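You operate a simulated robot arm through the tools that you are given. There is no shell and no other tool. Be economical: measure what you need, move in short steps, check, and stop when the job is done.

You run a simulated robot arm. Do the job below in one go: nothing can be reset, and whatever is moved stays where it is left.

Task
Put torch and tape measure in the small grey tray, then run chiller one at 18 C.

It is judged by the outcome, as a careful person would: the job done as asked, and still so three seconds after it is handed in. It fails if anything else is knocked over, pushed out of place, dropped, spilled or broken.

Robot
A 7-joint arm with a two-finger parallel gripper, fixed in place. Base frame: the origin is at the foot of the arm, x ahead of it, y to its left, z up. Units: mm, degrees, N and s.
With the tool pointing down near the work surface it reaches from about 240 to 680 mm from the base axis. Its first joint turns from -66.0 to 66.0 degrees. Payload 2.4 kg.
Tool frame: the origin (TCP) lies between the finger pads and is the grasp point; the fingertips stand 30 mm ahead of it; z points along the fingers, y is the line along which they close. The gripper opens to 94 mm. The fingers are 28 mm wide and 10 mm thick; the gripper's body (50 by 96 mm) begins 55 mm behind the TCP.
Orientation is told as [roll, pitch, yaw] about the base's x, y, z axes, in that order, counted from this pose: with the fingers straight down and closing along the base's y, the tool's x points along the base's -x, its y along +y and its z along -z.

Tools
- The arm moves only by the tool apply_moves. Its arguments are lists of equal length, an entry for each row: "angular": the turn, a rotation vector about the base's x, y, z in rad, a list of three; "dp": the shift along the base's x, y, z in mm, a list of three; "jaw": the opening, from 0 (shut) to 1 (fully open). In form: {"angular": [[ax, ay, az], ...], "dp": [[dx, dy, dz], ...], "jaw": [jaw, ...]}. A call has 1 to 12 rows; each row shifts and turns the commanded pose from where the row before left it. Each row takes 0.2 s and may step no farther than 50 mm and 8.6 degrees from the row before; otherwise, or with a gripper value out of range, the whole call is refused. A pose out of reach is approached as far as the arm can. The call stops where the force on the tool passes 40 N (or 10 N more than at its start, if that is more) or the arm is blocked; 0.2 s more then pass. The fingers move at their own pace (about 153 mm/s each) and stop on an object; they squeeze with about 35 N. The grip force told is the motor's: it shows also when the fingers shut on nothing. Time passes only in rows, and 0.2 s behind the last, so rows that do not move let the fingers close. It gives the time, the measured TCP pose, the force on the tool (base axes), the opening and the grip force at its end, in the units of the frame above (readings bear some noise).
- Cameras (640 x 400 px; columns grow to the right, rows downward): "scene" is fixed at [38, 477.2, 1433.3]; the picture's right is [-0.76, -0.65, 0.00], its down [-0.43, 0.49, -0.76] and it looks along [0.49, -0.57, -0.65] (base axes); focal length 340 px, centre (320, 200). "wrist" rides on the gripper at [-37, 0, -58] in the tool frame; the picture's right is [0.00, -1.00, 0.00], its down [0.97, 0.00, -0.24] and it looks along [0.24, 0.00, 0.97] (tool axes); focal length 218 px, centre (320, 200). There is no depth. A picture from a camera that has moved, and an enlarged one, comes with that camera's place and axes in the base frame and with its lens.
- capture(camera): a new picture of that camera. No time passes.
- close_up(camera, box): a new picture of the part [left, top, right, bottom] of that camera's present view, enlarged. No time passes.
- sign_off(): hands the job in; it is judged then, once.

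Work in short steps. Places have to be worked out from the pictures, the camera data and where the tool is seen: move nearer, look again, correct. Check each grasp and each placing, and mend what went wrong. You have 120 turns and 76 pictures in all, those below and enlarged ones among them. Open the gripper and draw the arm clear of the work before you hand the job in, unless the task says otherwise; then end with one line.

The tools are called after ">>>" by a JSON object that holds its "op" and its "data". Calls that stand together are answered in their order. apply_moves: Moves the arm, as the interface text tells. Its arguments: {"type":"object","properties":{"angular":{"type":"array","items":{"type":"array","items":{"type":"number"}}},"dp":{"type":"array","items":{"type":"array","items":{"type":"number"}}},"jaw":{"type":"array","items":{"type":"number"}}},"required":["angular","dp","jaw"]} The other tools are called the same way: capture (camera) takes a picture; close_up (camera, box) takes an enlarged picture of a part of a camera's view; sign_off () hands the job in.

At the start:

```text
t: 0.0
ee_pos: [288.5, -210.2, 1125.0]
ee_rot: [0.0, 0.0, 0.0]
wrist_force: [-0.5, 0.3, 0.2]
width: 94.2
grip_force: 0.0
```

scene: 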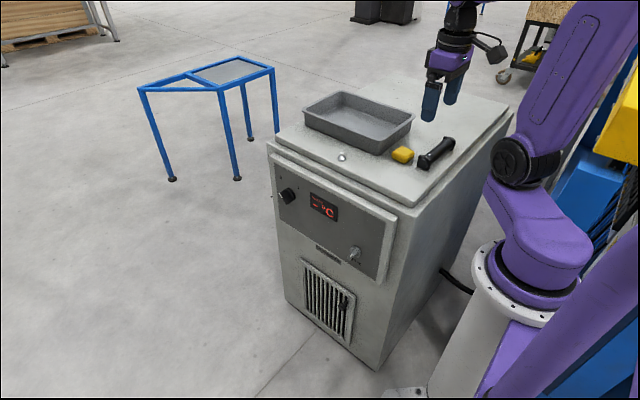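
wrist: 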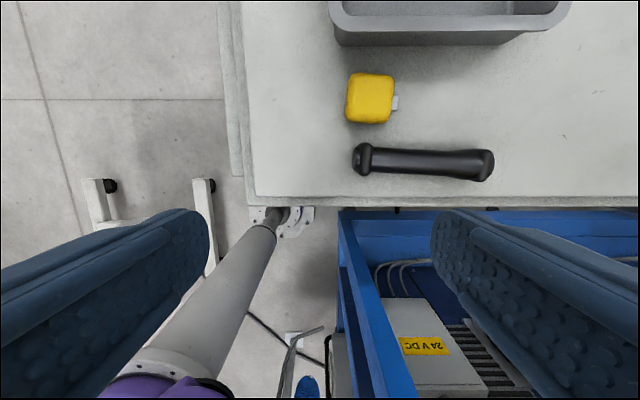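

The chiller's panel faces +y; torch and tape lie on its top beside the tray. I take enlarged views of the panel and the top.

>>> {"op": "close_up", "data": {"camera": "scene", "box": [265, 160, 405, 280]}}

>>> {"op": "close_up", "data": {"camera": "scene", "box": [265, 80, 515, 215]}}

```text
3.33 times, centred on (335, 220) of scene
camera zoom: at [38.0, 477.2, 1433.3], right [-0.76, -0.65, 0.0], down [-0.43, 0.49, -0.76], along [0.49, -0.57, -0.65], focal length 1132 px, centre (270, 133)
```

zoom: 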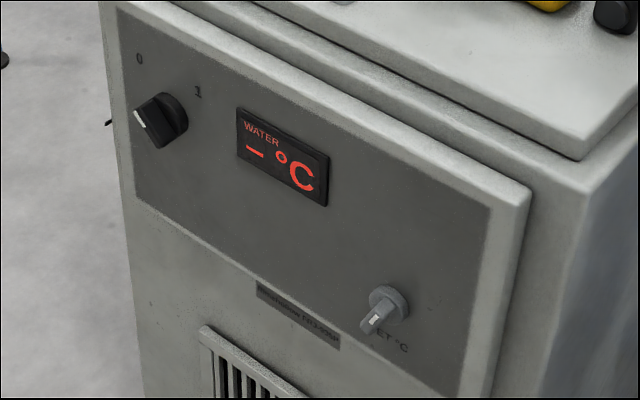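

```text
2.56 times, centred on (390, 148) of scene
camera zoom: at [38.0, 477.2, 1433.3], right [-0.76, -0.65, 0.0], down [-0.43, 0.49, -0.76], along [0.49, -0.57, -0.65], focal length 870 px, centre (141, 334)
```

zoom: 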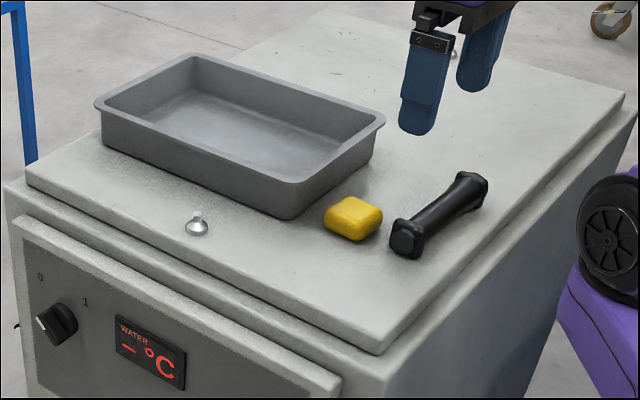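

Torch centre is about (306,-332), axis along y; the tape is about (375,-265); the tray spans about x 430–710, y -410 to -210. I turn the tool to yaw 90 and go above the torch for a closer look.

>>> {"op": "apply_moves", "data": {"angular": [[0, 0, 0.1428], [0, 0, 0.1428], [0, 0, 0.1428], [0, 0, 0.1428], [0, 0, 0.1428], [0, 0, 0.1428], [0, 0, 0.1428], [0, 0, 0.1428], [0, 0, 0.1428], [0, 0, 0.1428], [0, 0, 0.1428]], "dp": [[1.6, -11.1, -5], [1.6, -11.1, -5], [1.6, -11.1, -5], [1.6, -11.1, -5], [1.6, -11.1, -5], [1.6, -11.1, -5], [1.6, -11.1, -5], [1.6, -11.1, -5], [1.6, -11.1, -5], [1.6, -11.1, -5], [1.6, -11.1, -5]], "jaw": [1, 1, 1, 1, 1, 1, 1, 1, 1, 1, 1]}}

>>> {"op": "capture", "data": {"camera": "wrist"}}

```text
t: 2.4
ee_pos: [306.8, -331.9, 1070.0]
ee_rot: [-0.1, 0.1, 90.1]
wrist_force: [-0.5, -0.6, 0.2]
width: 94.0
grip_force: 0.1
```

```text
71 pictures are left
camera wrist: at [305.6, -294.8, 1127.8], right [1.0, 0.0, 0.0], down [0.0, -0.97, 0.24], along [0.0, -0.24, -0.97], focal length 218 px, centre (320, 200)
```

wrist: 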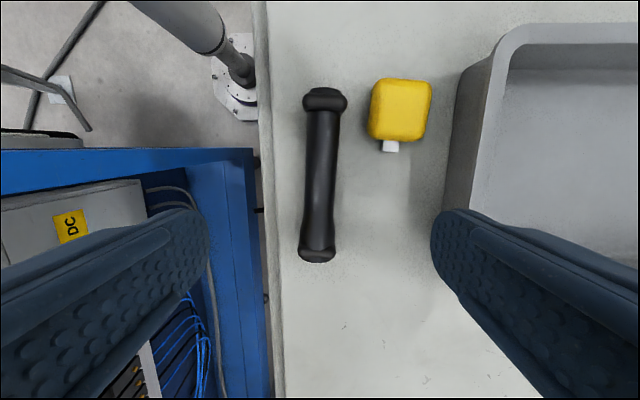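

Torch centre reads (306,-327), its axis about 3° off y, body roughly 30 mm thick. I descend with narrowed jaws to TCP z≈942, then close.

>>> {"op": "apply_moves", "data": {"angular": [[0, 0, -0.05], [0, 0, 0], [0, 0, 0], [0, 0, 0], [0, 0, 0]], "dp": [[-0.8, 2.5, -30], [0, 0, -30], [0, 0, -30], [0, 0, -25], [0, 0, -13]], "jaw": [0.7, 0.7, 0.7, 0.7, 0.7]}}

>>> {"op": "apply_moves", "data": {"angular": [[0, 0, 0], [0, 0, 0], [0, 0, 0]], "dp": [[0, 0, 0], [0, 0, 0], [0, 0, 0]], "jaw": [0.1, 0.1, 0.1]}}

```text
t: 3.6
ee_pos: [305.2, -330.0, 941.0]
ee_rot: [0.0, 0.0, 87.1]
wrist_force: [0.1, 0.2, 0.2]
width: 65.8
grip_force: 0.0
```

```text
t: 4.4
ee_pos: [304.8, -330.1, 941.6]
ee_rot: [-0.1, 0.1, 87.1]
wrist_force: [0.1, -0.4, 14.9]
width: 26.7
grip_force: 35.4
```

Gripped at 26.7 mm. Lift 100 mm and check.

>>> {"op": "apply_moves", "data": {"angular": [[0, 0, 0], [0, 0, 0], [0, 0, 0], [0, 0, 0]], "dp": [[0, 0, 15], [0, 0, 40], [0, 0, 40], [0, 0, 30]], "jaw": [0.1, 0.1, 0.1, 0.1]}}

>>> {"op": "capture", "data": {"camera": "wrist"}}

>>> {"op": "capture", "data": {"camera": "scene"}}

```text
t: 5.4
ee_pos: [302.9, -331.9, 1064.3]
ee_rot: [0.0, 0.0, 87.2]
wrist_force: [0.3, -0.3, -1.9]
width: 27.8
grip_force: 35.5
```

```text
70 pictures are left
camera wrist: at [304.6, -294.4, 1122.6], right [1.0, -0.05, 0.0], down [-0.05, -0.97, 0.24], along [-0.01, -0.24, -0.97], focal length 218 px, centre (320, 200)
```

wrist: 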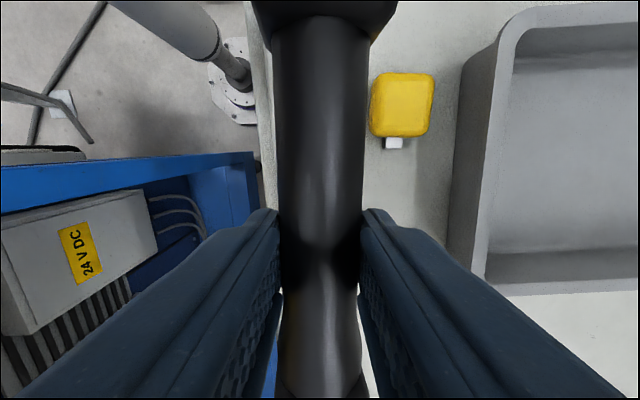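

```text
69 pictures are left
```

scene: 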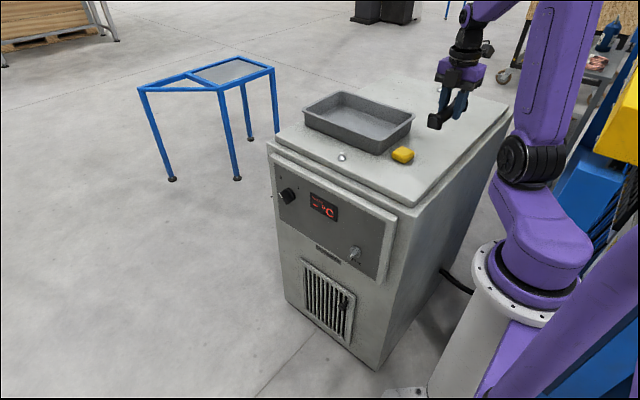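

The torch is held. I rotate it to lie along x and carry it over the tray.

>>> {"op": "apply_moves", "data": {"angular": [[0, 0, -0.138], [0, 0, -0.138], [0, 0, -0.138], [0, 0, -0.138], [0, 0, -0.138], [0, 0, -0.138], [0, 0, -0.138], [0, 0, -0.138], [0, 0, -0.138], [0, 0, -0.138], [0, 0, -0.138], [0, 0, 0]], "dp": [[21.5, -0.7, 0], [21.5, -0.7, 0], [21.5, -0.7, 0], [21.5, -0.7, 0], [21.5, -0.7, 0], [21.5, -0.7, 0], [21.5, -0.7, 0], [21.5, -0.7, 0], [21.5, -0.7, 0], [21.5, -0.7, 0], [21.5, -0.7, 0], [0, 0, 0]], "jaw": [0.1, 0.1, 0.1, 0.1, 0.1, 0.1, 0.1, 0.1, 0.1, 0.1, 0.1, 0.1]}}

>>> {"op": "capture", "data": {"camera": "wrist"}}

>>> {"op": "close_up", "data": {"camera": "scene", "box": [265, 60, 515, 215]}}

```text
t: 8.0
ee_pos: [542.5, -338.5, 1068.7]
ee_rot: [0.0, 0.0, 0.0]
wrist_force: [0.4, 0.0, -2.5]
width: 28.1
grip_force: 34.9
```

```text
68 pictures are left
camera wrist: at [577.9, -340.1, 1125.9], right [0.0, -1.0, 0.0], down [-0.97, 0.0, 0.24], along [-0.24, 0.0, -0.97], focal length 218 px, centre (320, 200)
```

wrist: 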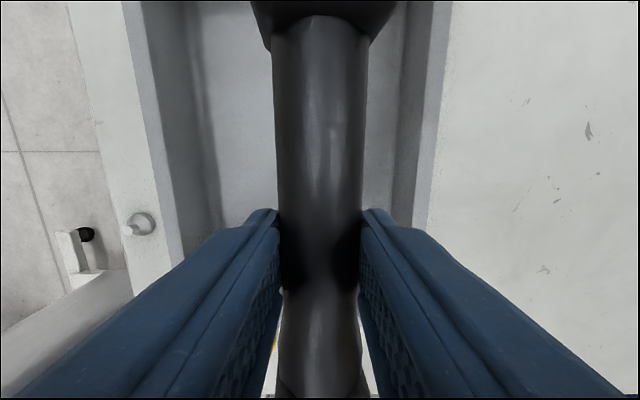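

```text
2.56 times, centred on (390, 138) of scene
camera zoom: at [38.0, 477.2, 1433.3], right [-0.76, -0.65, 0.0], down [-0.43, 0.49, -0.76], along [0.49, -0.57, -0.65], focal length 870 px, centre (141, 360)
```

zoom: 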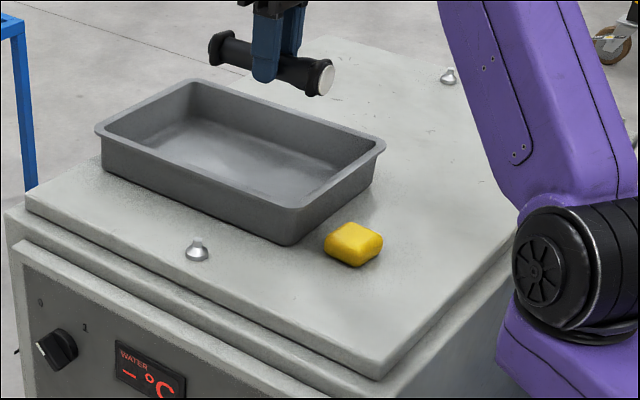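

Torch aligned over the tray interior. I shift it 12 mm further in x and lower it, stopping just above the floor.

>>> {"op": "apply_moves", "data": {"angular": [[0, 0, 0], [0, 0, 0], [0, 0, 0], [0, 0, 0], [0, 0, 0]], "dp": [[12, 0, -20], [0, 0, -35], [0, 0, -35], [0, 0, -20], [0, 0, -6]], "jaw": [0.1, 0.1, 0.1, 0.1, 0.1]}}

>>> {"op": "close_up", "data": {"camera": "scene", "box": [285, 60, 435, 170]}}

```text
t: 9.2
ee_pos: [554.6, -335.4, 950.5]
ee_rot: [0.0, 0.1, 0.2]
wrist_force: [0.3, -1.5, -1.9]
width: 28.3
grip_force: 35.3
```

```text
3.64 times, centred on (360, 115) of scene
camera zoom: at [38.0, 477.2, 1433.3], right [-0.76, -0.65, 0.0], down [-0.43, 0.49, -0.76], along [0.49, -0.57, -0.65], focal length 1235 px, centre (174, 509)
```

zoom: 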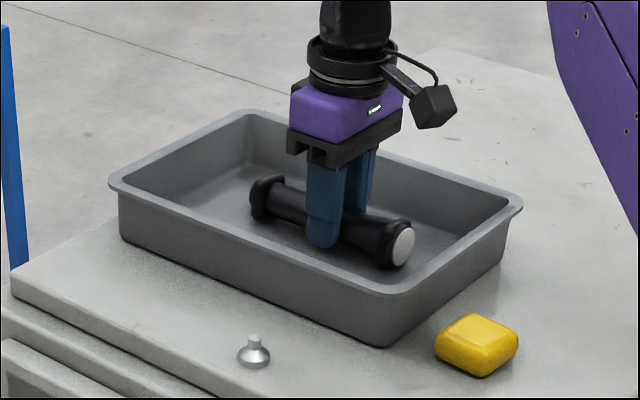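

Not yet touching (force unchanged). I lower in small steps and watch the force.

>>> {"op": "apply_moves", "data": {"angular": [[0, 0, 0], [0, 0, 0], [0, 0, 0]], "dp": [[0, 0, -2], [0, 0, -1.5], [0, 0, 0]], "jaw": [0.1, 0.1, 0.1]}}

```text
t: 10.0
ee_pos: [554.0, -338.8, 946.5]
ee_rot: [0.0, -0.1, 0.1]
wrist_force: [0.5, -1.0, 3.3]
width: 25.8
grip_force: 34.4
```

Force turned slightly positive: contact. I open a bit, let it settle, then rise.

>>> {"op": "apply_moves", "data": {"angular": [[0, 0, 0], [0, 0, 0], [0, 0, 0], [0, 0, 0], [0, 0, 0], [0, 0, 0]], "dp": [[0, 0, 0], [0, 0, 0], [0, 0, 20], [0, 0, 40], [0, 0, 40], [0, 0, 25]], "jaw": [0.5, 0.5, 0.5, 0.5, 0.5, 0.5]}}

>>> {"op": "close_up", "data": {"camera": "scene", "box": [285, 60, 435, 170]}}

>>> {"op": "capture", "data": {"camera": "wrist"}}

```text
t: 11.4
ee_pos: [552.8, -339.6, 1074.0]
ee_rot: [-0.1, 0.1, 0.2]
wrist_force: [-0.4, 1.2, 0.0]
width: 47.2
grip_force: 0.0
```

```text
3.64 times, centred on (360, 115) of scene
camera zoom: at [38.0, 477.2, 1433.3], right [-0.76, -0.65, 0.0], down [-0.43, 0.49, -0.76], along [0.49, -0.57, -0.65], focal length 1235 px, centre (174, 509)
```

zoom: 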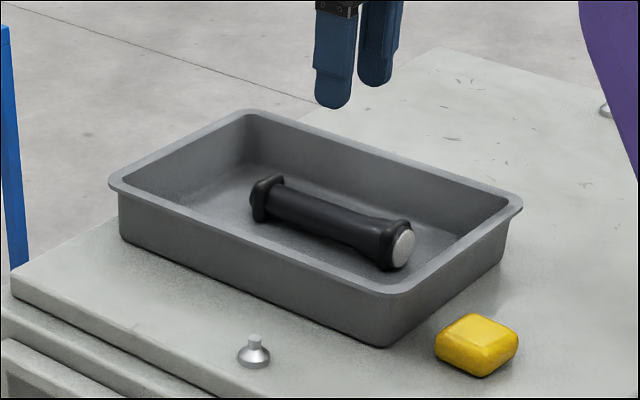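

```text
64 pictures are left
camera wrist: at [588.8, -340.3, 1131.4], right [0.0, -1.0, 0.0], down [-0.97, 0.0, 0.24], along [-0.24, 0.0, -0.97], focal length 218 px, centre (320, 200)
```

wrist: 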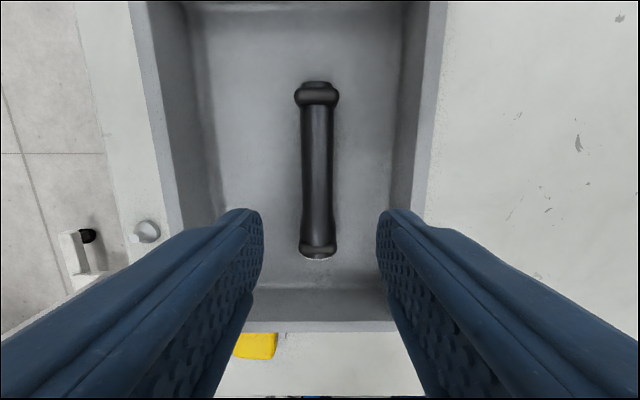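

Torch lies well in the tray, leaving ~80 mm beside it. Now to the tape at about (372,-266), turning to yaw 90.

>>> {"op": "apply_moves", "data": {"angular": [[0, 0, 0.1428], [0, 0, 0.1428], [0, 0, 0.1428], [0, 0, 0.1428], [0, 0, 0.1428], [0, 0, 0.1428], [0, 0, 0.1428], [0, 0, 0.1428], [0, 0, 0.1428], [0, 0, 0.1428], [0, 0, 0.1428], [0, 0, 0]], "dp": [[-16.4, 6.7, 0], [-16.4, 6.7, 0], [-16.4, 6.7, 0], [-16.4, 6.7, 0], [-16.4, 6.7, 0], [-16.4, 6.7, 0], [-16.4, 6.7, 0], [-16.4, 6.7, 0], [-16.4, 6.7, 0], [-16.4, 6.7, 0], [-16.4, 6.7, 0], [0, 0, -15]], "jaw": [0.85, 0.85, 0.85, 0.85, 0.85, 0.85, 0.85, 0.85, 0.85, 0.85, 0.85, 0.85]}}

>>> {"op": "capture", "data": {"camera": "wrist"}}

```text
t: 14.0
ee_pos: [373.2, -264.5, 1058.4]
ee_rot: [-0.1, 0.0, 90.2]
wrist_force: [-0.4, 0.1, -0.4]
width: 80.0
grip_force: 0.0
```

```text
63 pictures are left
camera wrist: at [371.8, -227.4, 1116.4], right [1.0, 0.0, 0.0], down [0.0, -0.97, 0.24], along [0.0, -0.24, -0.97], focal length 218 px, centre (320, 200)
```

wrist: 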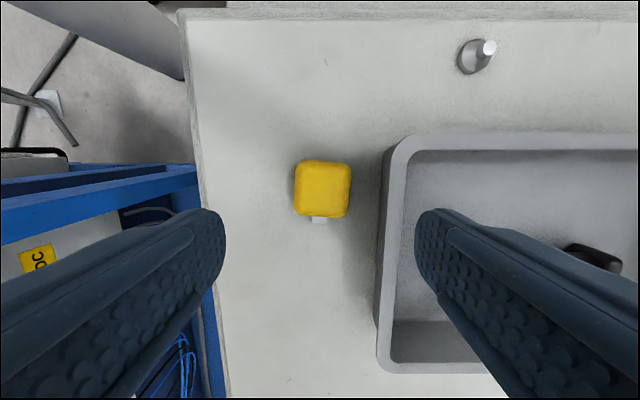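

Tape centre is at about (373,-262), directly below. I descend with jaw 0.78 and close.

>>> {"op": "apply_moves", "data": {"angular": [[0, 0, 0], [0, 0, 0], [0, 0, 0], [0, 0, 0], [0, 0, 0]], "dp": [[0, 2, -30], [0, 0, -30], [0, 0, -30], [0, 0, -18], [0, 0, -7]], "jaw": [0.78, 0.78, 0.78, 0.78, 0.78]}}

>>> {"op": "apply_moves", "data": {"angular": [[0, 0, 0], [0, 0, 0], [0, 0, 0]], "dp": [[0, 0, 0], [0, 0, 0], [0, 0, 0]], "jaw": [0.35, 0.35, 0.35]}}

>>> {"op": "apply_moves", "data": {"angular": [[0, 0, 0], [0, 0, 0], [0, 0, 0], [0, 0, 0]], "dp": [[0, 0, 15], [0, 0, 40], [0, 0, 40], [0, 0, 30]], "jaw": [0.35, 0.35, 0.35, 0.35]}}

>>> {"op": "capture", "data": {"camera": "wrist"}}

```text
t: 15.2
ee_pos: [371.6, -261.8, 943.5]
ee_rot: [0.0, 0.1, 90.1]
wrist_force: [0.2, -0.8, 0.4]
width: 73.4
grip_force: 0.1
```

```text
t: 16.0
ee_pos: [373.4, -261.0, 943.8]
ee_rot: [0.0, 0.0, 90.1]
wrist_force: [1.5, -0.6, 0.7]
width: 49.5
grip_force: 34.6
```

```text
t: 17.0
ee_pos: [371.9, -262.3, 1071.2]
ee_rot: [0.0, 0.0, 90.1]
wrist_force: [-0.5, 0.0, -2.5]
width: 49.4
grip_force: 35.0
```

```text
62 pictures are left
camera wrist: at [371.3, -225.5, 1128.6], right [1.0, 0.0, 0.0], down [0.0, -0.97, 0.24], along [0.0, -0.24, -0.97], focal length 218 px, centre (320, 200)
```

wrist: 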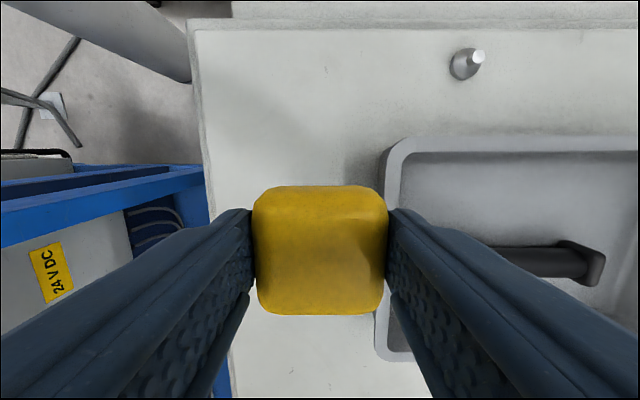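

Tape held at 49 mm. Carry it to (548,-274) above the tray.

>>> {"op": "apply_moves", "data": {"angular": [[0, 0, 0], [0, 0, 0], [0, 0, 0], [0, 0, 0], [0, 0, 0], [0, 0, 0]], "dp": [[35, -2.5, 0], [35, -2.5, 0], [35, -2.5, 0], [35, -2.5, 0], [35, -2.5, 0], [0, 0, 0]], "jaw": [0.35, 0.35, 0.35, 0.35, 0.35, 0.35]}}

>>> {"op": "capture", "data": {"camera": "wrist"}}

```text
t: 18.4
ee_pos: [548.5, -274.0, 1065.8]
ee_rot: [0.0, 0.0, 90.1]
wrist_force: [-0.5, 0.2, -1.2]
width: 49.4
grip_force: 35.0
```

```text
61 pictures are left
camera wrist: at [548.9, -237.8, 1123.9], right [1.0, 0.0, 0.0], down [0.0, -0.97, 0.24], along [0.0, -0.24, -0.97], focal length 218 px, centre (320, 200)
```

wrist: 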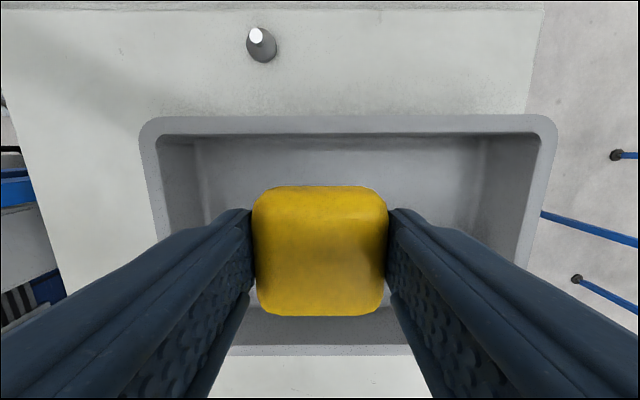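

Clear of the walls; I lower the tape to about 949 then touch down gently.

>>> {"op": "apply_moves", "data": {"angular": [[0, 0, 0], [0, 0, 0], [0, 0, 0], [0, 0, 0], [0, 0, 0]], "dp": [[0, 0, -35], [0, 0, -35], [0, 0, -30], [0, 0, -14], [0, 0, -3]], "jaw": [0.35, 0.35, 0.35, 0.35, 0.35]}}

>>> {"op": "capture", "data": {"camera": "wrist"}}

```text
t: 19.6
ee_pos: [549.0, -277.1, 949.2]
ee_rot: [0.0, 0.0, 90.0]
wrist_force: [0.7, 0.3, -2.2]
width: 49.4
grip_force: 35.0
```

```text
60 pictures are left
camera wrist: at [548.2, -240.4, 1008.4], right [1.0, 0.0, 0.0], down [0.0, -0.97, 0.24], along [0.0, -0.24, -0.97], focal length 218 px, centre (320, 200)
```

wrist: 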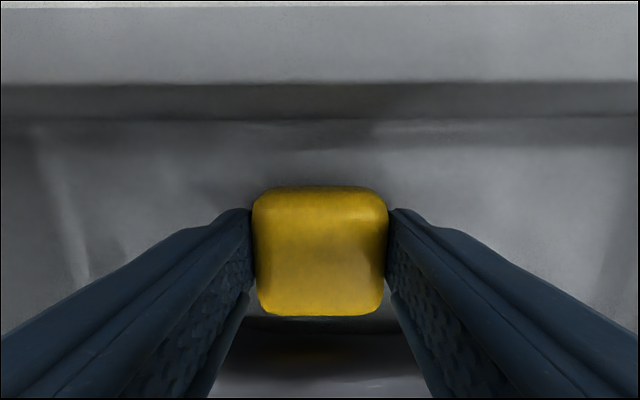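

>>> {"op": "apply_moves", "data": {"angular": [[0, 0, 0], [0, 0, 0], [0, 0, 0]], "dp": [[0, 0, -1.5], [0, 0, -1], [0, 0, 0]], "jaw": [0.35, 0.35, 0.35]}}

```text
t: 20.4
ee_pos: [548.2, -275.8, 948.6]
ee_rot: [0.0, 0.0, 90.1]
wrist_force: [0.0, 0.0, -2.2]
width: 49.4
grip_force: 35.0
```

Still hanging; I go down 2 more mm.

>>> {"op": "apply_moves", "data": {"angular": [[0, 0, 0], [0, 0, 0], [0, 0, 0]], "dp": [[0, 0, -1], [0, 0, -1], [0, 0, 0]], "jaw": [0.35, 0.35, 0.35]}}

```text
t: 21.2
ee_pos: [548.1, -276.8, 947.2]
ee_rot: [-0.1, 0.1, 90.1]
wrist_force: [-0.2, -1.5, 9.4]
width: 49.2
grip_force: 35.1
```

Contact (9 N). Release and rise, then look.

>>> {"op": "apply_moves", "data": {"angular": [[0, 0, 0], [0, 0, 0], [0, 0, 0], [0, 0, 0], [0, 0, 0], [0, 0, 0]], "dp": [[0, 0, 0], [0, 0, 0], [0, 0, 20], [0, 0, 40], [0, 0, 40], [0, 0, 40]], "jaw": [0.7, 0.7, 0.7, 0.7, 0.7, 0.7]}}

>>> {"op": "close_up", "data": {"camera": "scene", "box": [265, 60, 475, 200]}}

```text
t: 22.6
ee_pos: [545.1, -275.1, 1086.5]
ee_rot: [0.0, 0.0, 90.1]
wrist_force: [0.3, 0.0, -0.3]
width: 65.8
grip_force: 0.1
```

```text
2.86 times, centred on (370, 130) of scene
camera zoom: at [38.0, 477.2, 1433.3], right [-0.76, -0.65, 0.0], down [-0.43, 0.49, -0.76], along [0.49, -0.57, -0.65], focal length 971 px, centre (177, 400)
```

zoom: 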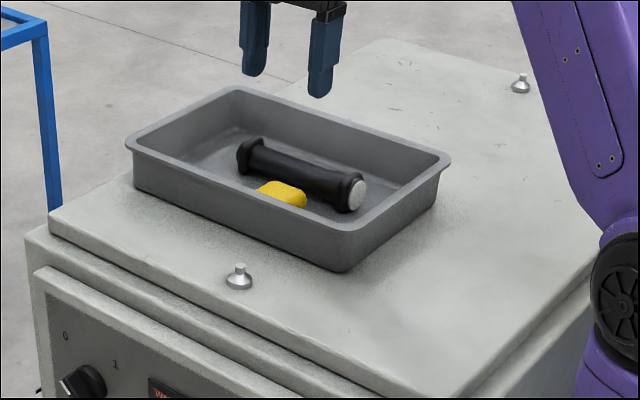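

Both items sit in the tray. Now I move the arm out in front of the panel (y≈+100) at height and turn yaw back to 0.

>>> {"op": "apply_moves", "data": {"angular": [[0, 0, -0.1428], [0, 0, -0.1428], [0, 0, -0.1428], [0, 0, -0.1428], [0, 0, -0.1428], [0, 0, -0.1428], [0, 0, -0.1428], [0, 0, -0.1428], [0, 0, -0.1428], [0, 0, -0.1428], [0, 0, -0.1428]], "dp": [[-6, 36, 0], [-6, 36, 0], [-6, 36, 0], [-6, 36, 0], [-6, 36, 0], [-6, 36, 0], [-6, 36, 0], [-6, 36, 0], [-6, 36, 0], [-6, 36, 0], [-6, 36, 0]], "jaw": [0.7, 0.7, 0.7, 0.7, 0.7, 0.7, 0.7, 0.7, 0.7, 0.7, 0.7]}}

>>> {"op": "apply_moves", "data": {"angular": [[-0.1428, 0, 0], [-0.1428, 0, 0], [-0.1428, 0, 0], [-0.1428, 0, 0], [-0.1428, 0, 0], [-0.1428, 0, 0], [-0.1428, 0, 0], [-0.1428, 0, 0], [-0.1428, 0, 0], [-0.1428, 0, 0], [-0.1428, 0, 0]], "dp": [[0, 3, -28], [0, 3, -28], [0, 3, -28], [0, 3, -28], [0, 3, -28], [0, 3, -28], [0, 3, -28], [0, 3, -28], [0, 3, -28], [0, 3, -28], [0, 3, -28]], "jaw": [0.7, 0.7, 0.7, 0.7, 0.7, 0.7, 0.7, 0.7, 0.7, 0.7, 0.7]}}

>>> {"op": "capture", "data": {"camera": "wrist"}}

>>> {"op": "capture", "data": {"camera": "scene"}}

```text
t: 25.0
ee_pos: [482.1, 122.2, 1083.7]
ee_rot: [0.0, 0.0, 0.0]
wrist_force: [0.3, -0.1, -0.5]
width: 65.7
grip_force: 0.1
```

```text
t: 27.4
ee_pos: [473.2, 143.7, 786.9]
ee_rot: [-90.1, 0.2, 0.0]
wrist_force: [-0.5, 0.6, 0.5]
width: 65.8
grip_force: 0.0
out of reach, approached as far as the arm can: row 11
```

```text
58 pictures are left
camera wrist: at [509.7, 201.0, 785.4], right [0.0, 0.0, 1.0], down [-0.97, 0.24, 0.0], along [-0.24, -0.97, 0.0], focal length 218 px, centre (320, 200)
```

wrist: 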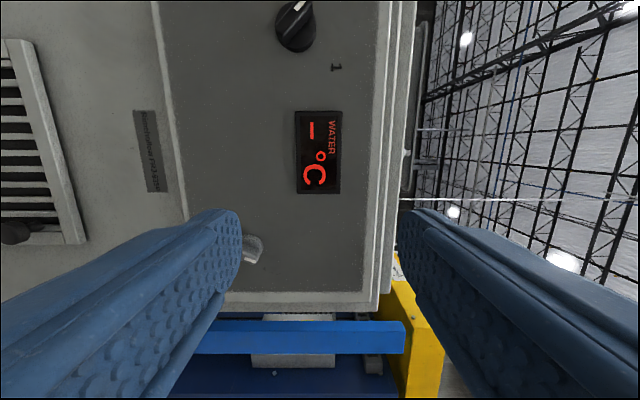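

```text
57 pictures are left
```

scene: 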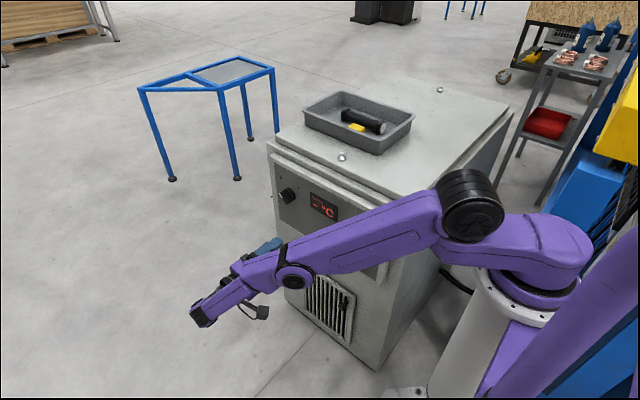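

Reach limit was met, but the view is useful: black 0/1 knob near (640,-70,757), SET knob near (372,-70,685). I move in front of the SET knob to read its dial.

>>> {"op": "apply_moves", "data": {"angular": [[0, 0, 0], [0, 0, 0], [0, 0, 0], [0, 0, 0], [0, 0, 0]], "dp": [[-18, -16, -12], [-18, -16, -20], [-18, -16, -20], [-18, -16, -20], [-18, -16, -20]], "jaw": [0.9, 0.9, 0.9, 0.9, 0.9]}}

>>> {"op": "capture", "data": {"camera": "wrist"}}

```text
t: 28.6
ee_pos: [386.7, 69.4, 706.7]
ee_rot: [-90.1, 0.1, -0.1]
wrist_force: [-0.1, 1.1, -0.4]
width: 84.6
grip_force: 0.0
out of reach, approached as far as the arm can: row 5
```

```text
56 pictures are left
camera wrist: at [423.7, 126.7, 705.9], right [0.0, 0.0, 1.0], down [-0.97, 0.24, 0.0], along [-0.24, -0.97, 0.0], focal length 218 px, centre (320, 200)
```

wrist: 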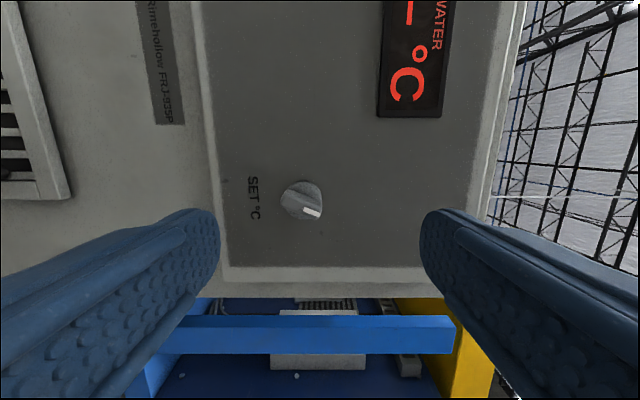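

The knob has no printed scale, so the display should show the setpoint once running. Zoom on the SET knob.

>>> {"op": "close_up", "data": {"camera": "wrist", "box": [220, 150, 380, 250]}}

```text
4.00 times, centred on (300, 200) of wrist
camera zoom: at [423.7, 126.7, 705.9], right [0.0, 0.0, 1.0], down [-0.97, 0.24, 0.0], along [-0.24, -0.97, 0.0], focal length 873 px, centre (400, 200)
```

zoom: 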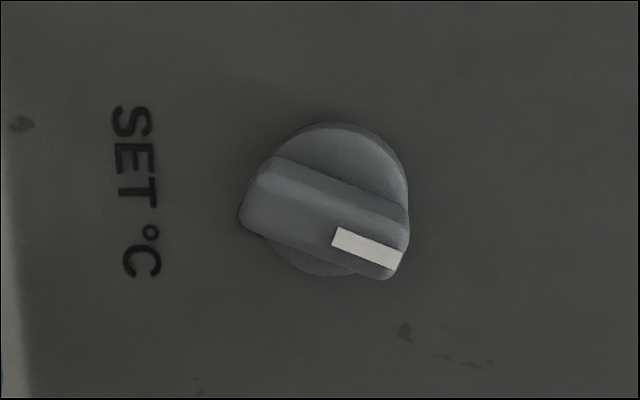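

SET has a bar handle (~13 mm thick), pointer ~24° clockwise from up. I move across to view the black 0/1 switch.

>>> {"op": "apply_moves", "data": {"angular": [[0, 0, 0], [0, 0, 0], [0, 0, 0], [0, 0, 0], [0, 0, 0], [0, 0, 0]], "dp": [[35, -4, 12], [35, -4, 12], [35, -4, 12], [35, -4, 12], [35, -4, 6], [35, -4, 0]], "jaw": [0.9, 0.9, 0.9, 0.9, 0.9, 0.9]}}

>>> {"op": "capture", "data": {"camera": "wrist"}}

```text
t: 30.0
ee_pos: [510.6, 38.6, 762.5]
ee_rot: [-90.0, 0.0, -0.1]
wrist_force: [-0.2, 0.6, 1.0]
width: 84.8
grip_force: 0.0
out of reach, approached as far as the arm can: row 2, 3, 5, 6
```

```text
54 pictures are left
camera wrist: at [546.6, 96.8, 762.2], right [0.0, 0.0, 1.0], down [-0.97, 0.24, 0.0], along [-0.24, -0.97, 0.0], focal length 218 px, centre (320, 200)
```

wrist: 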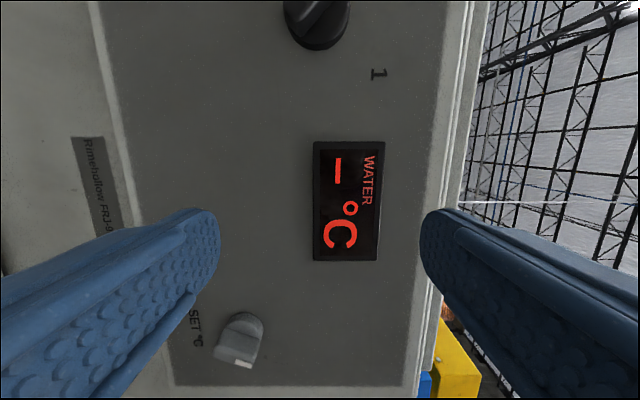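

The bar handle is seen but x≈510 is the limit with a level tool. I tilt the tool 30° downward and 25° toward +x, which brings the wrist closer to the base, and then view the switch.

>>> {"op": "apply_moves", "data": {"angular": [[0.131, 0, 0], [0.131, 0, 0], [0.131, 0, 0], [0.131, 0, 0], [0, 0, 0.1454], [0, 0, 0.1454], [0, 0, 0.1454], [0, 0, 0]], "dp": [[0, 0, 10], [0, 0, 10], [0, 0, 10], [0, 0, 10], [5, 5, 0], [5, 5, 0], [5, 5, 0], [0, 0, 0]], "jaw": [0.9, 0.9, 0.9, 0.9, 0.9, 0.9, 0.9, 0.9]}}

>>> {"op": "capture", "data": {"camera": "wrist"}}

```text
t: 31.8
ee_pos: [524.3, 52.1, 802.0]
ee_rot: [-59.9, 0.2, 25.1]
wrist_force: [0.2, 0.4, -0.6]
width: 84.5
grip_force: 0.1
```

```text
53 pictures are left
camera wrist: at [535.8, 113.4, 831.2], right [0.21, -0.45, 0.87], down [-0.97, -0.22, 0.12], along [0.14, -0.86, -0.49], focal length 218 px, centre (320, 200)
```

wrist: 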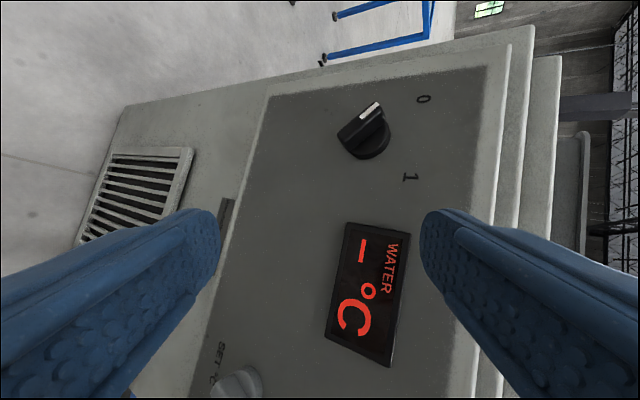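

Now no reach trouble. Zoom on the switch.

>>> {"op": "close_up", "data": {"camera": "wrist", "box": [310, 80, 470, 180]}}

```text
4.00 times, centred on (390, 130) of wrist
camera zoom: at [535.8, 113.4, 831.2], right [0.21, -0.45, 0.87], down [-0.97, -0.22, 0.12], along [0.14, -0.86, -0.49], focal length 873 px, centre (40, 480)
```

zoom: 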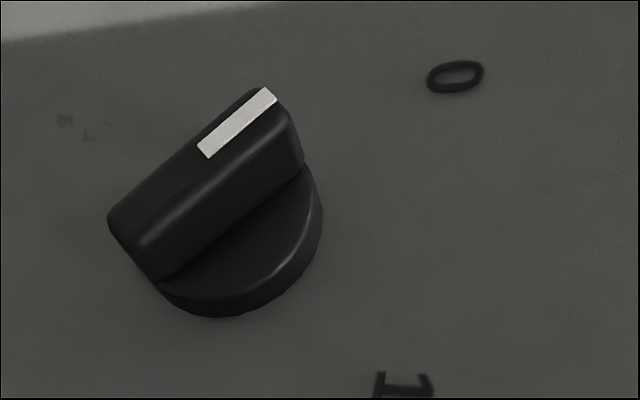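

The bar now points ~45° left of up (at 0); it must go 90° clockwise to 1. Bar front centre is about (646,-68,751). I move to a stand-off and turn the tool about its own axis so the fingers straddle the bar.

>>> {"op": "apply_moves", "data": {"angular": [[-0.051, 0.11, 0.07], [-0.051, 0.11, 0.07], [-0.051, 0.11, 0.07], [-0.051, 0.11, 0.07], [-0.051, 0.11, 0.07], [-0.051, 0.11, 0.07], [-0.051, 0.11, 0.07], [-0.051, 0.11, 0.07], [-0.051, 0.11, 0.07], [-0.051, 0.11, 0.07], [-0.051, 0.11, 0.07]], "dp": [[9, -6, -1], [9, -6, -1], [9, -6, -1], [9, -6, -1], [9, -6, -1], [9, -6, -1], [9, -6, -1], [9, -6, -1], [9, -6, -1], [9, -6, -1], [0, 0, 0]], "jaw": [0.5, 0.5, 0.5, 0.5, 0.5, 0.5, 0.5, 0.5, 0.5, 0.5, 0.5]}}

>>> {"op": "capture", "data": {"camera": "wrist"}}

>>> {"op": "capture", "data": {"camera": "scene"}}

```text
t: 34.2
ee_pos: [614.4, -6.4, 793.0]
ee_rot: [-2.5, 60.0, 111.9]
wrist_force: [0.9, 0.3, -0.2]
width: 46.8
grip_force: 0.1
```

```text
51 pictures are left
camera wrist: at [585.7, 55.5, 789.4], right [0.91, 0.41, 0.02], down [0.09, -0.26, 0.96], along [0.4, -0.87, -0.28], focal length 218 px, centre (320, 200)
```

wrist: 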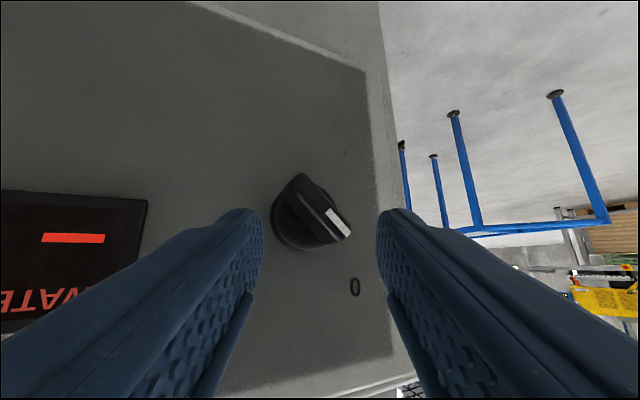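

```text
50 pictures are left
```

scene: 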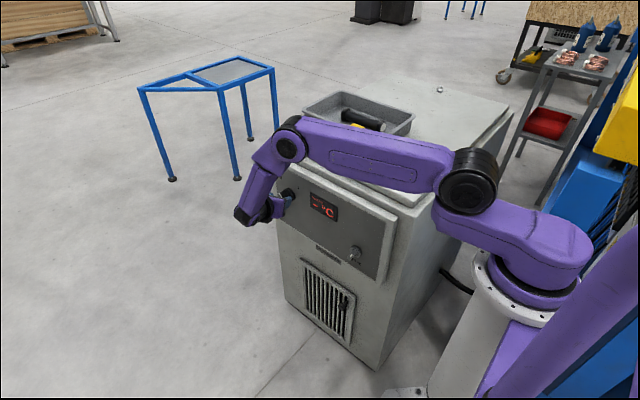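

This pose is reachable. I reduce the tilt toward the panel normal and turn another 45° so the closing axis crosses the bar.

>>> {"op": "apply_moves", "data": {"angular": [[-0.078, 0.008, -0.07], [-0.078, 0.008, -0.07], [-0.078, 0.008, -0.07], [-0.022, 0.123, 0.039], [-0.022, 0.123, 0.039], [-0.022, 0.123, 0.039], [-0.022, 0.123, 0.039], [-0.022, 0.123, 0.039], [-0.022, 0.123, 0.039], [0, 0, 0]], "dp": [[5, 0, -5], [5, 0, -5], [5, 0, -5], [0, 0, 0], [0, 0, 0], [0, 0, 0], [0, 0, 0], [0, 0, 0], [0, 0, 0], [0, 0, 0]], "jaw": [0.5, 0.5, 0.5, 0.5, 0.5, 0.5, 0.5, 0.5, 0.5, 0.5]}}

>>> {"op": "capture", "data": {"camera": "wrist"}}

```text
t: 36.4
ee_pos: [625.7, -7.8, 776.9]
ee_rot: [67.2, 38.1, 175.2]
wrist_force: [-0.2, 0.2, 0.1]
width: 47.0
grip_force: 0.0
out of reach, approached as far as the arm can: row 6
```

```text
49 pictures are left
camera wrist: at [586.7, 49.4, 771.4], right [0.6, 0.34, -0.72], down [0.72, 0.16, 0.67], along [0.35, -0.93, -0.15], focal length 218 px, centre (320, 200)
```

wrist: 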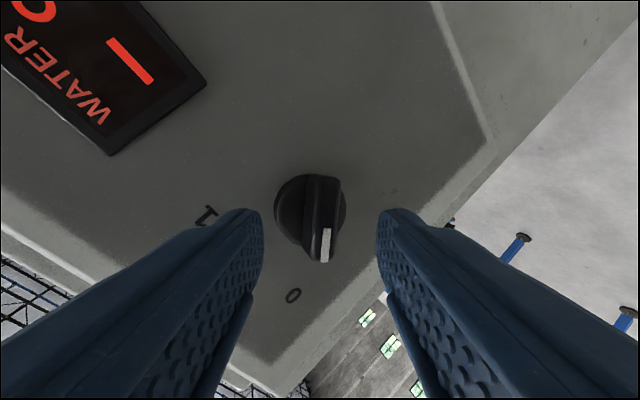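

The bar is well centred between the fingers, about 64 mm ahead of the TCP. I narrow the jaws to ~31 mm and advance 38 mm along the tool axis.

>>> {"op": "apply_moves", "data": {"angular": [[0, 0, 0], [0, 0, 0], [0, 0, 0], [0, 0, 0]], "dp": [[2.1, -9, -2.7], [2.1, -9, -2.7], [2.1, -9, -2.7], [2.1, -9, -2.7]], "jaw": [0.33, 0.33, 0.33, 0.33]}}

>>> {"op": "capture", "data": {"camera": "wrist"}}

>>> {"op": "close_up", "data": {"camera": "scene", "box": [245, 150, 365, 240]}}

```text
t: 37.5
ee_pos: [629.5, -33.5, 769.0]
ee_rot: [67.3, 38.3, 176.1]
wrist_force: [-2.6, 3.8, 1.4]
width: 31.7
grip_force: 0.3
out of reach, approached as far as the arm can: row 3
stopped in row 4: the force on the tool passed its limit (the readings are from after the stop); the commanded pose is now the measured one
```

```text
48 pictures are left
camera wrist: at [589.9, 23.3, 764.0], right [0.6, 0.35, -0.72], down [0.72, 0.17, 0.67], along [0.36, -0.92, -0.15], focal length 218 px, centre (320, 200)
```

wrist: 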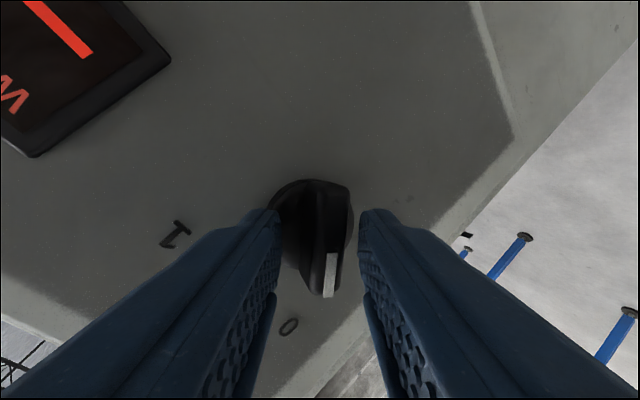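

```text
4.44 times, centred on (305, 195) of scene
camera zoom: at [37.9, 477.3, 1433.2], right [-0.76, -0.65, 0.0], down [-0.43, 0.49, -0.76], along [0.49, -0.57, -0.65], focal length 1510 px, centre (387, 222)
```

zoom: 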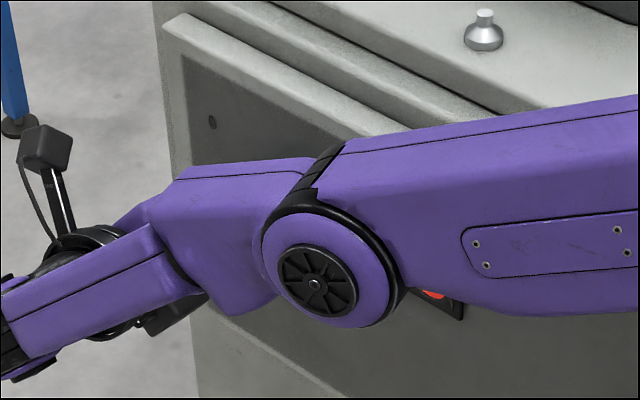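

Contact: the left fingertip likely met the knob's disc; the bar is between the fingers, its front near y≈-55. I back off 2 mm, centre on the bar, and turn 30° clockwise about the tool axis as a fork.

>>> {"op": "apply_moves", "data": {"angular": [[0, 0, 0], [0.022, -0.122, -0.04], [0.022, -0.122, -0.04], [0.022, -0.122, -0.04], [0.022, -0.122, -0.04]], "dp": [[1.5, 2.5, -1.5], [0, 0, 0], [0, 0, 0], [0, 0, 0], [0, 0, 0]], "jaw": [0.3, 0.28, 0.25, 0.25, 0.25]}}

>>> {"op": "capture", "data": {"camera": "wrist"}}

```text
t: 38.7
ee_pos: [630.2, -30.5, 769.7]
ee_rot: [46.6, 64.1, 150.3]
wrist_force: [3.2, 0.9, -0.8]
width: 25.4
grip_force: 1.6
```

```text
46 pictures are left
camera wrist: at [605.0, 31.5, 753.1], right [0.91, 0.27, -0.32], down [0.33, 0.01, 0.95], along [0.26, -0.96, -0.08], focal length 218 px, centre (320, 200)
```

wrist: 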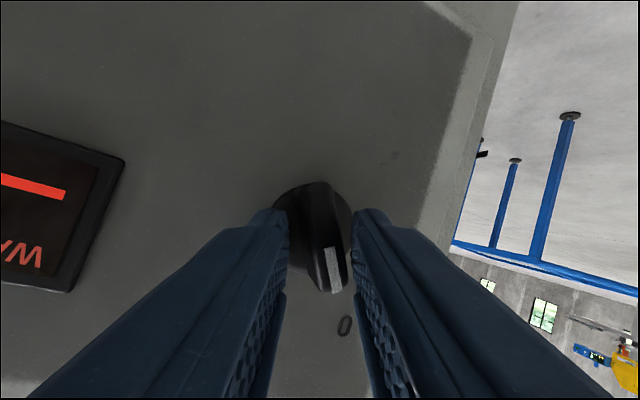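

The bar is turning with the tool (~20° so far). Continue another 30°.

>>> {"op": "apply_moves", "data": {"angular": [[0.022, -0.122, -0.04], [0.022, -0.122, -0.04], [0.022, -0.122, -0.04], [0.022, -0.122, -0.04]], "dp": [[0.5, 0, -0.5], [0.5, -0.5, -0.5], [0, -0.5, 0], [0, -0.5, 0]], "jaw": [0.25, 0.25, 0.25, 0.25]}}

>>> {"op": "capture", "data": {"camera": "wrist"}}

```text
t: 39.7
ee_pos: [626.9, -34.1, 768.5]
ee_rot: [-29.8, 69.7, 69.0]
wrist_force: [-3.8, 10.3, 3.8]
width: 23.8
grip_force: 0.9
out of reach, approached as far as the arm can: row 1
```

```text
45 pictures are left
camera wrist: at [621.6, 32.0, 751.4], right [0.98, 0.13, 0.17], down [-0.16, -0.09, 0.98], along [0.14, -0.99, -0.06], focal length 218 px, centre (320, 200)
```

wrist: 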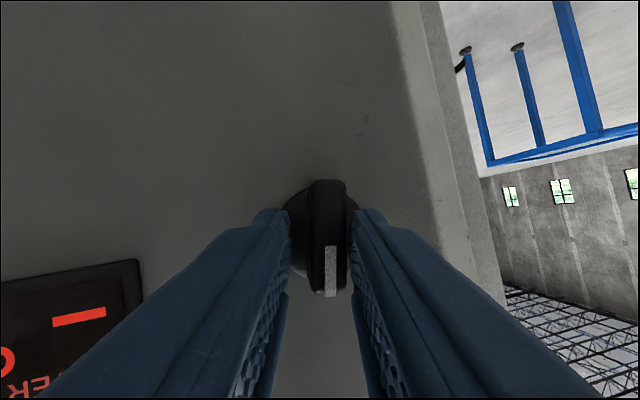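

Pointer is now ~10° past vertical. Another 37°, with a slight back-off in y.

>>> {"op": "apply_moves", "data": {"angular": [[0.022, -0.122, -0.04], [0.022, -0.122, -0.04], [0.022, -0.122, -0.04], [0.022, -0.122, -0.04], [0.022, -0.122, -0.04]], "dp": [[1, 1, 0], [0.5, 0, 0], [0, 0, 0], [0, 0, 0], [0, 0, 0]], "jaw": [0.25, 0.25, 0.25, 0.25, 0.25]}}

>>> {"op": "capture", "data": {"camera": "wrist"}}

```text
t: 40.9
ee_pos: [628.4, -35.1, 768.3]
ee_rot: [-67.0, 40.1, 25.2]
wrist_force: [1.1, 2.1, -0.7]
width: 23.7
grip_force: 0.3
```

```text
44 pictures are left
camera wrist: at [643.5, 32.2, 762.3], right [0.7, -0.1, 0.7], down [-0.71, -0.09, 0.7], along [-0.01, -0.99, -0.14], focal length 218 px, centre (320, 200)
```

wrist: 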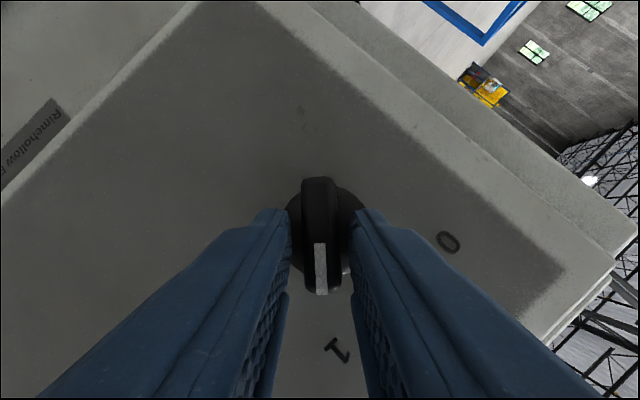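

Bar appears to point at 1. I back the fingers off and check the display.

>>> {"op": "apply_moves", "data": {"angular": [[0, 0, 0], [0, 0, 0], [0, 0, 0], [0, 0, 0]], "dp": [[-1, 8, 2.5], [-3, 20, 6], [-3, 20, 6], [-10, 30, 6]], "jaw": [0.3, 0.3, 0.4, 0.5]}}

>>> {"op": "capture", "data": {"camera": "wrist"}}

>>> {"op": "capture", "data": {"camera": "scene"}}

```text
t: 41.9
ee_pos: [610.8, 44.5, 789.0]
ee_rot: [-66.9, 40.3, 25.4]
wrist_force: [0.6, 0.0, 0.3]
width: 47.0
grip_force: 0.0
```

```text
43 pictures are left
camera wrist: at [626.0, 110.2, 781.4], right [0.71, -0.1, 0.7], down [-0.71, -0.09, 0.7], along [-0.01, -0.99, -0.14], focal length 218 px, centre (320, 200)
```

wrist: 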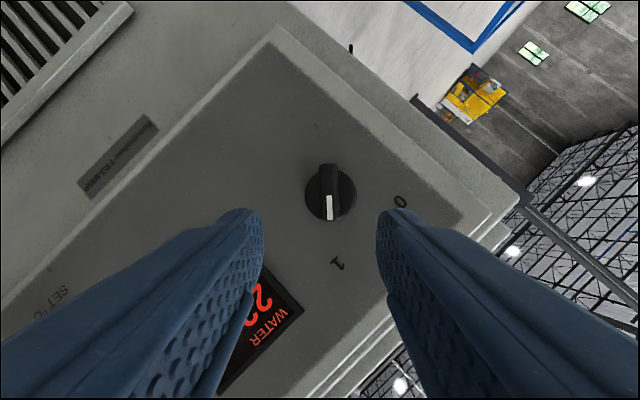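

```text
42 pictures are left
```

scene: 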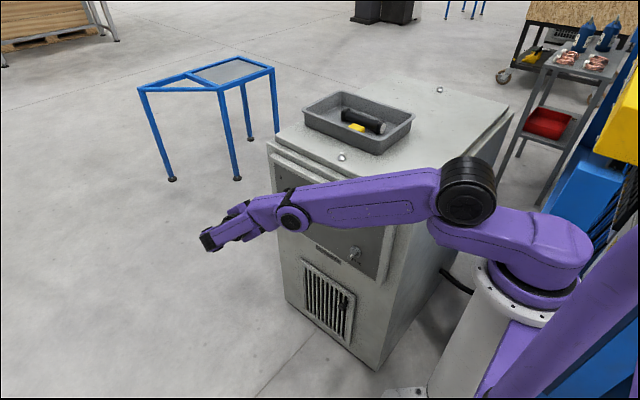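

The display came on (shows "2…"). I move to the SET knob at about (376,-50,689), aligning the fingers across its bar, and read the display on the way.

>>> {"op": "apply_moves", "data": {"angular": [[-0.021, 0.115, 0.038], [-0.021, 0.115, 0.038], [-0.021, 0.115, 0.038], [0, 0, 0], [0, 0, 0], [0, 0, 0], [0, 0, 0]], "dp": [[-35, 0, -11.6], [-35, 0, -11.6], [-35, -5, -11.6], [-35, -5, -11.6], [-35, -5, -11.6], [-35, -10, -11.6], [-35, -10, -11.6]], "jaw": [0.5, 0.5, 0.5, 0.5, 0.5, 0.5, 0.5]}}

>>> {"op": "capture", "data": {"camera": "wrist"}}

>>> {"op": "close_up", "data": {"camera": "scene", "box": [265, 160, 405, 280]}}

```text
t: 43.5
ee_pos: [369.1, 7.7, 708.0]
ee_rot: [-54.8, 58.7, 41.2]
wrist_force: [-0.3, 0.4, -0.1]
width: 46.9
grip_force: 0.1
```

```text
41 pictures are left
camera wrist: at [372.7, 74.8, 693.5], right [0.91, 0.03, 0.42], down [-0.42, -0.11, 0.9], along [0.07, -0.99, -0.08], focal length 218 px, centre (320, 200)
```

wrist: 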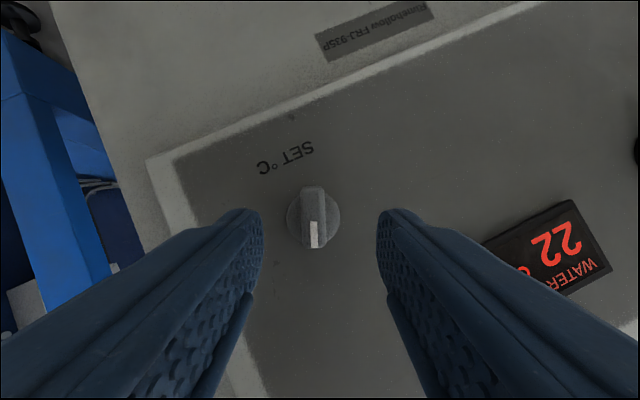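

```text
3.33 times, centred on (335, 220) of scene
camera zoom: at [38.0, 477.2, 1433.3], right [-0.76, -0.65, 0.0], down [-0.43, 0.49, -0.76], along [0.49, -0.57, -0.65], focal length 1132 px, centre (270, 133)
```

zoom: 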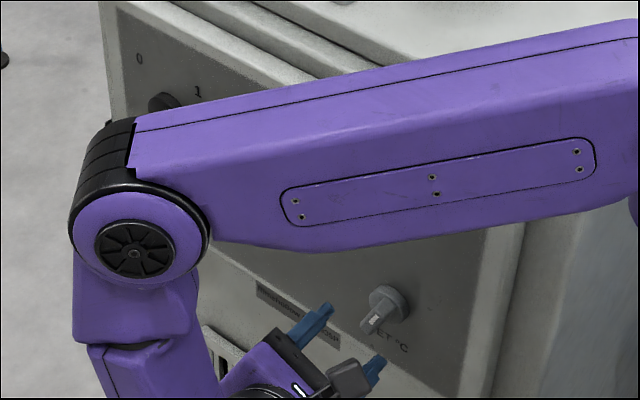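

Display reads 22, and the bar is aligned with the fingers. I centre on it and advance ~36 mm with jaws at 28 mm.

>>> {"op": "apply_moves", "data": {"angular": [[0, 0, 0], [0, 0, 0], [0, 0, 0], [0, 0, 0]], "dp": [[-5, -1.4, 1.5], [2, -12, -3.6], [2, -12, -3.6], [1.5, -8, -2.5]], "jaw": [0.35, 0.3, 0.3, 0.3]}}

>>> {"op": "capture", "data": {"camera": "wrist"}}

>>> {"op": "close_up", "data": {"camera": "scene", "box": [315, 220, 405, 280]}}

```text
t: 44.5
ee_pos: [367.6, -25.0, 697.8]
ee_rot: [-54.7, 58.8, 41.4]
wrist_force: [0.1, 0.3, 0.3]
width: 28.1
grip_force: 0.1
```

```text
39 pictures are left
camera wrist: at [372.5, 42.3, 684.2], right [0.91, 0.03, 0.42], down [-0.42, -0.11, 0.9], along [0.07, -0.99, -0.08], focal length 218 px, centre (320, 200)
```

wrist: 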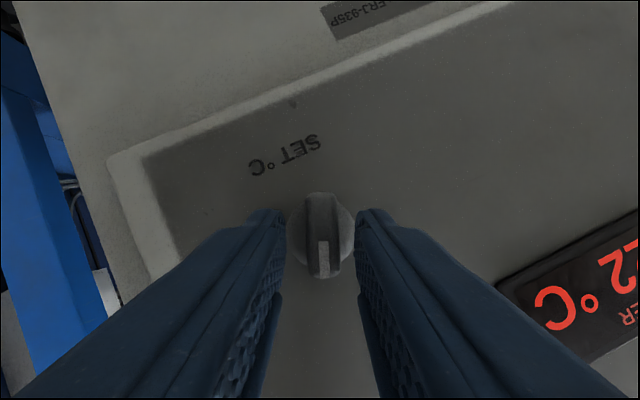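

```text
6.67 times, centred on (360, 250) of scene
camera zoom: at [38.0, 477.2, 1433.3], right [-0.76, -0.65, 0.0], down [-0.43, 0.49, -0.76], along [0.49, -0.57, -0.65], focal length 2265 px, centre (53, -133)
```

zoom: 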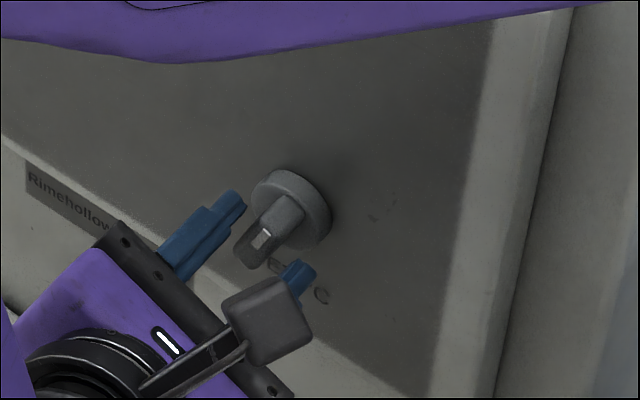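

Tips straddle the bar. Advance 5 mm more and narrow the jaws around it without squeezing hard.

>>> {"op": "apply_moves", "data": {"angular": [[0, 0, 0], [0, 0, 0], [0, 0, 0]], "dp": [[0.8, -4.7, -1.5], [0, 0, 0], [0, 0, 0]], "jaw": [0.28, 0.18, 0.18]}}

>>> {"op": "capture", "data": {"camera": "wrist"}}

```text
t: 45.3
ee_pos: [367.3, -28.9, 697.6]
ee_rot: [-54.8, 58.8, 41.2]
wrist_force: [1.3, -0.2, 0.1]
width: 17.3
grip_force: 0.4
```

```text
37 pictures are left
camera wrist: at [372.9, 37.4, 682.5], right [0.91, 0.03, 0.42], down [-0.42, -0.11, 0.9], along [0.07, -0.99, -0.08], focal length 218 px, centre (320, 200)
```

wrist: 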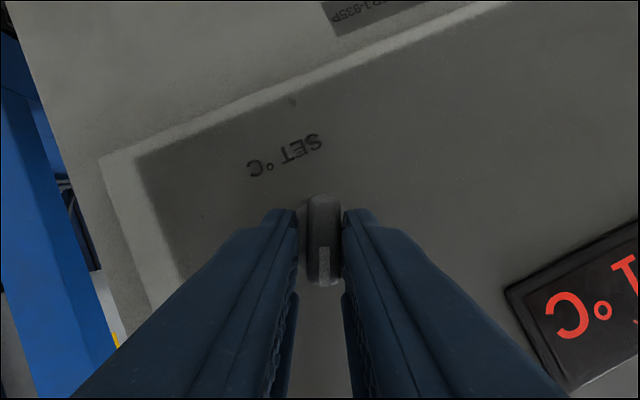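

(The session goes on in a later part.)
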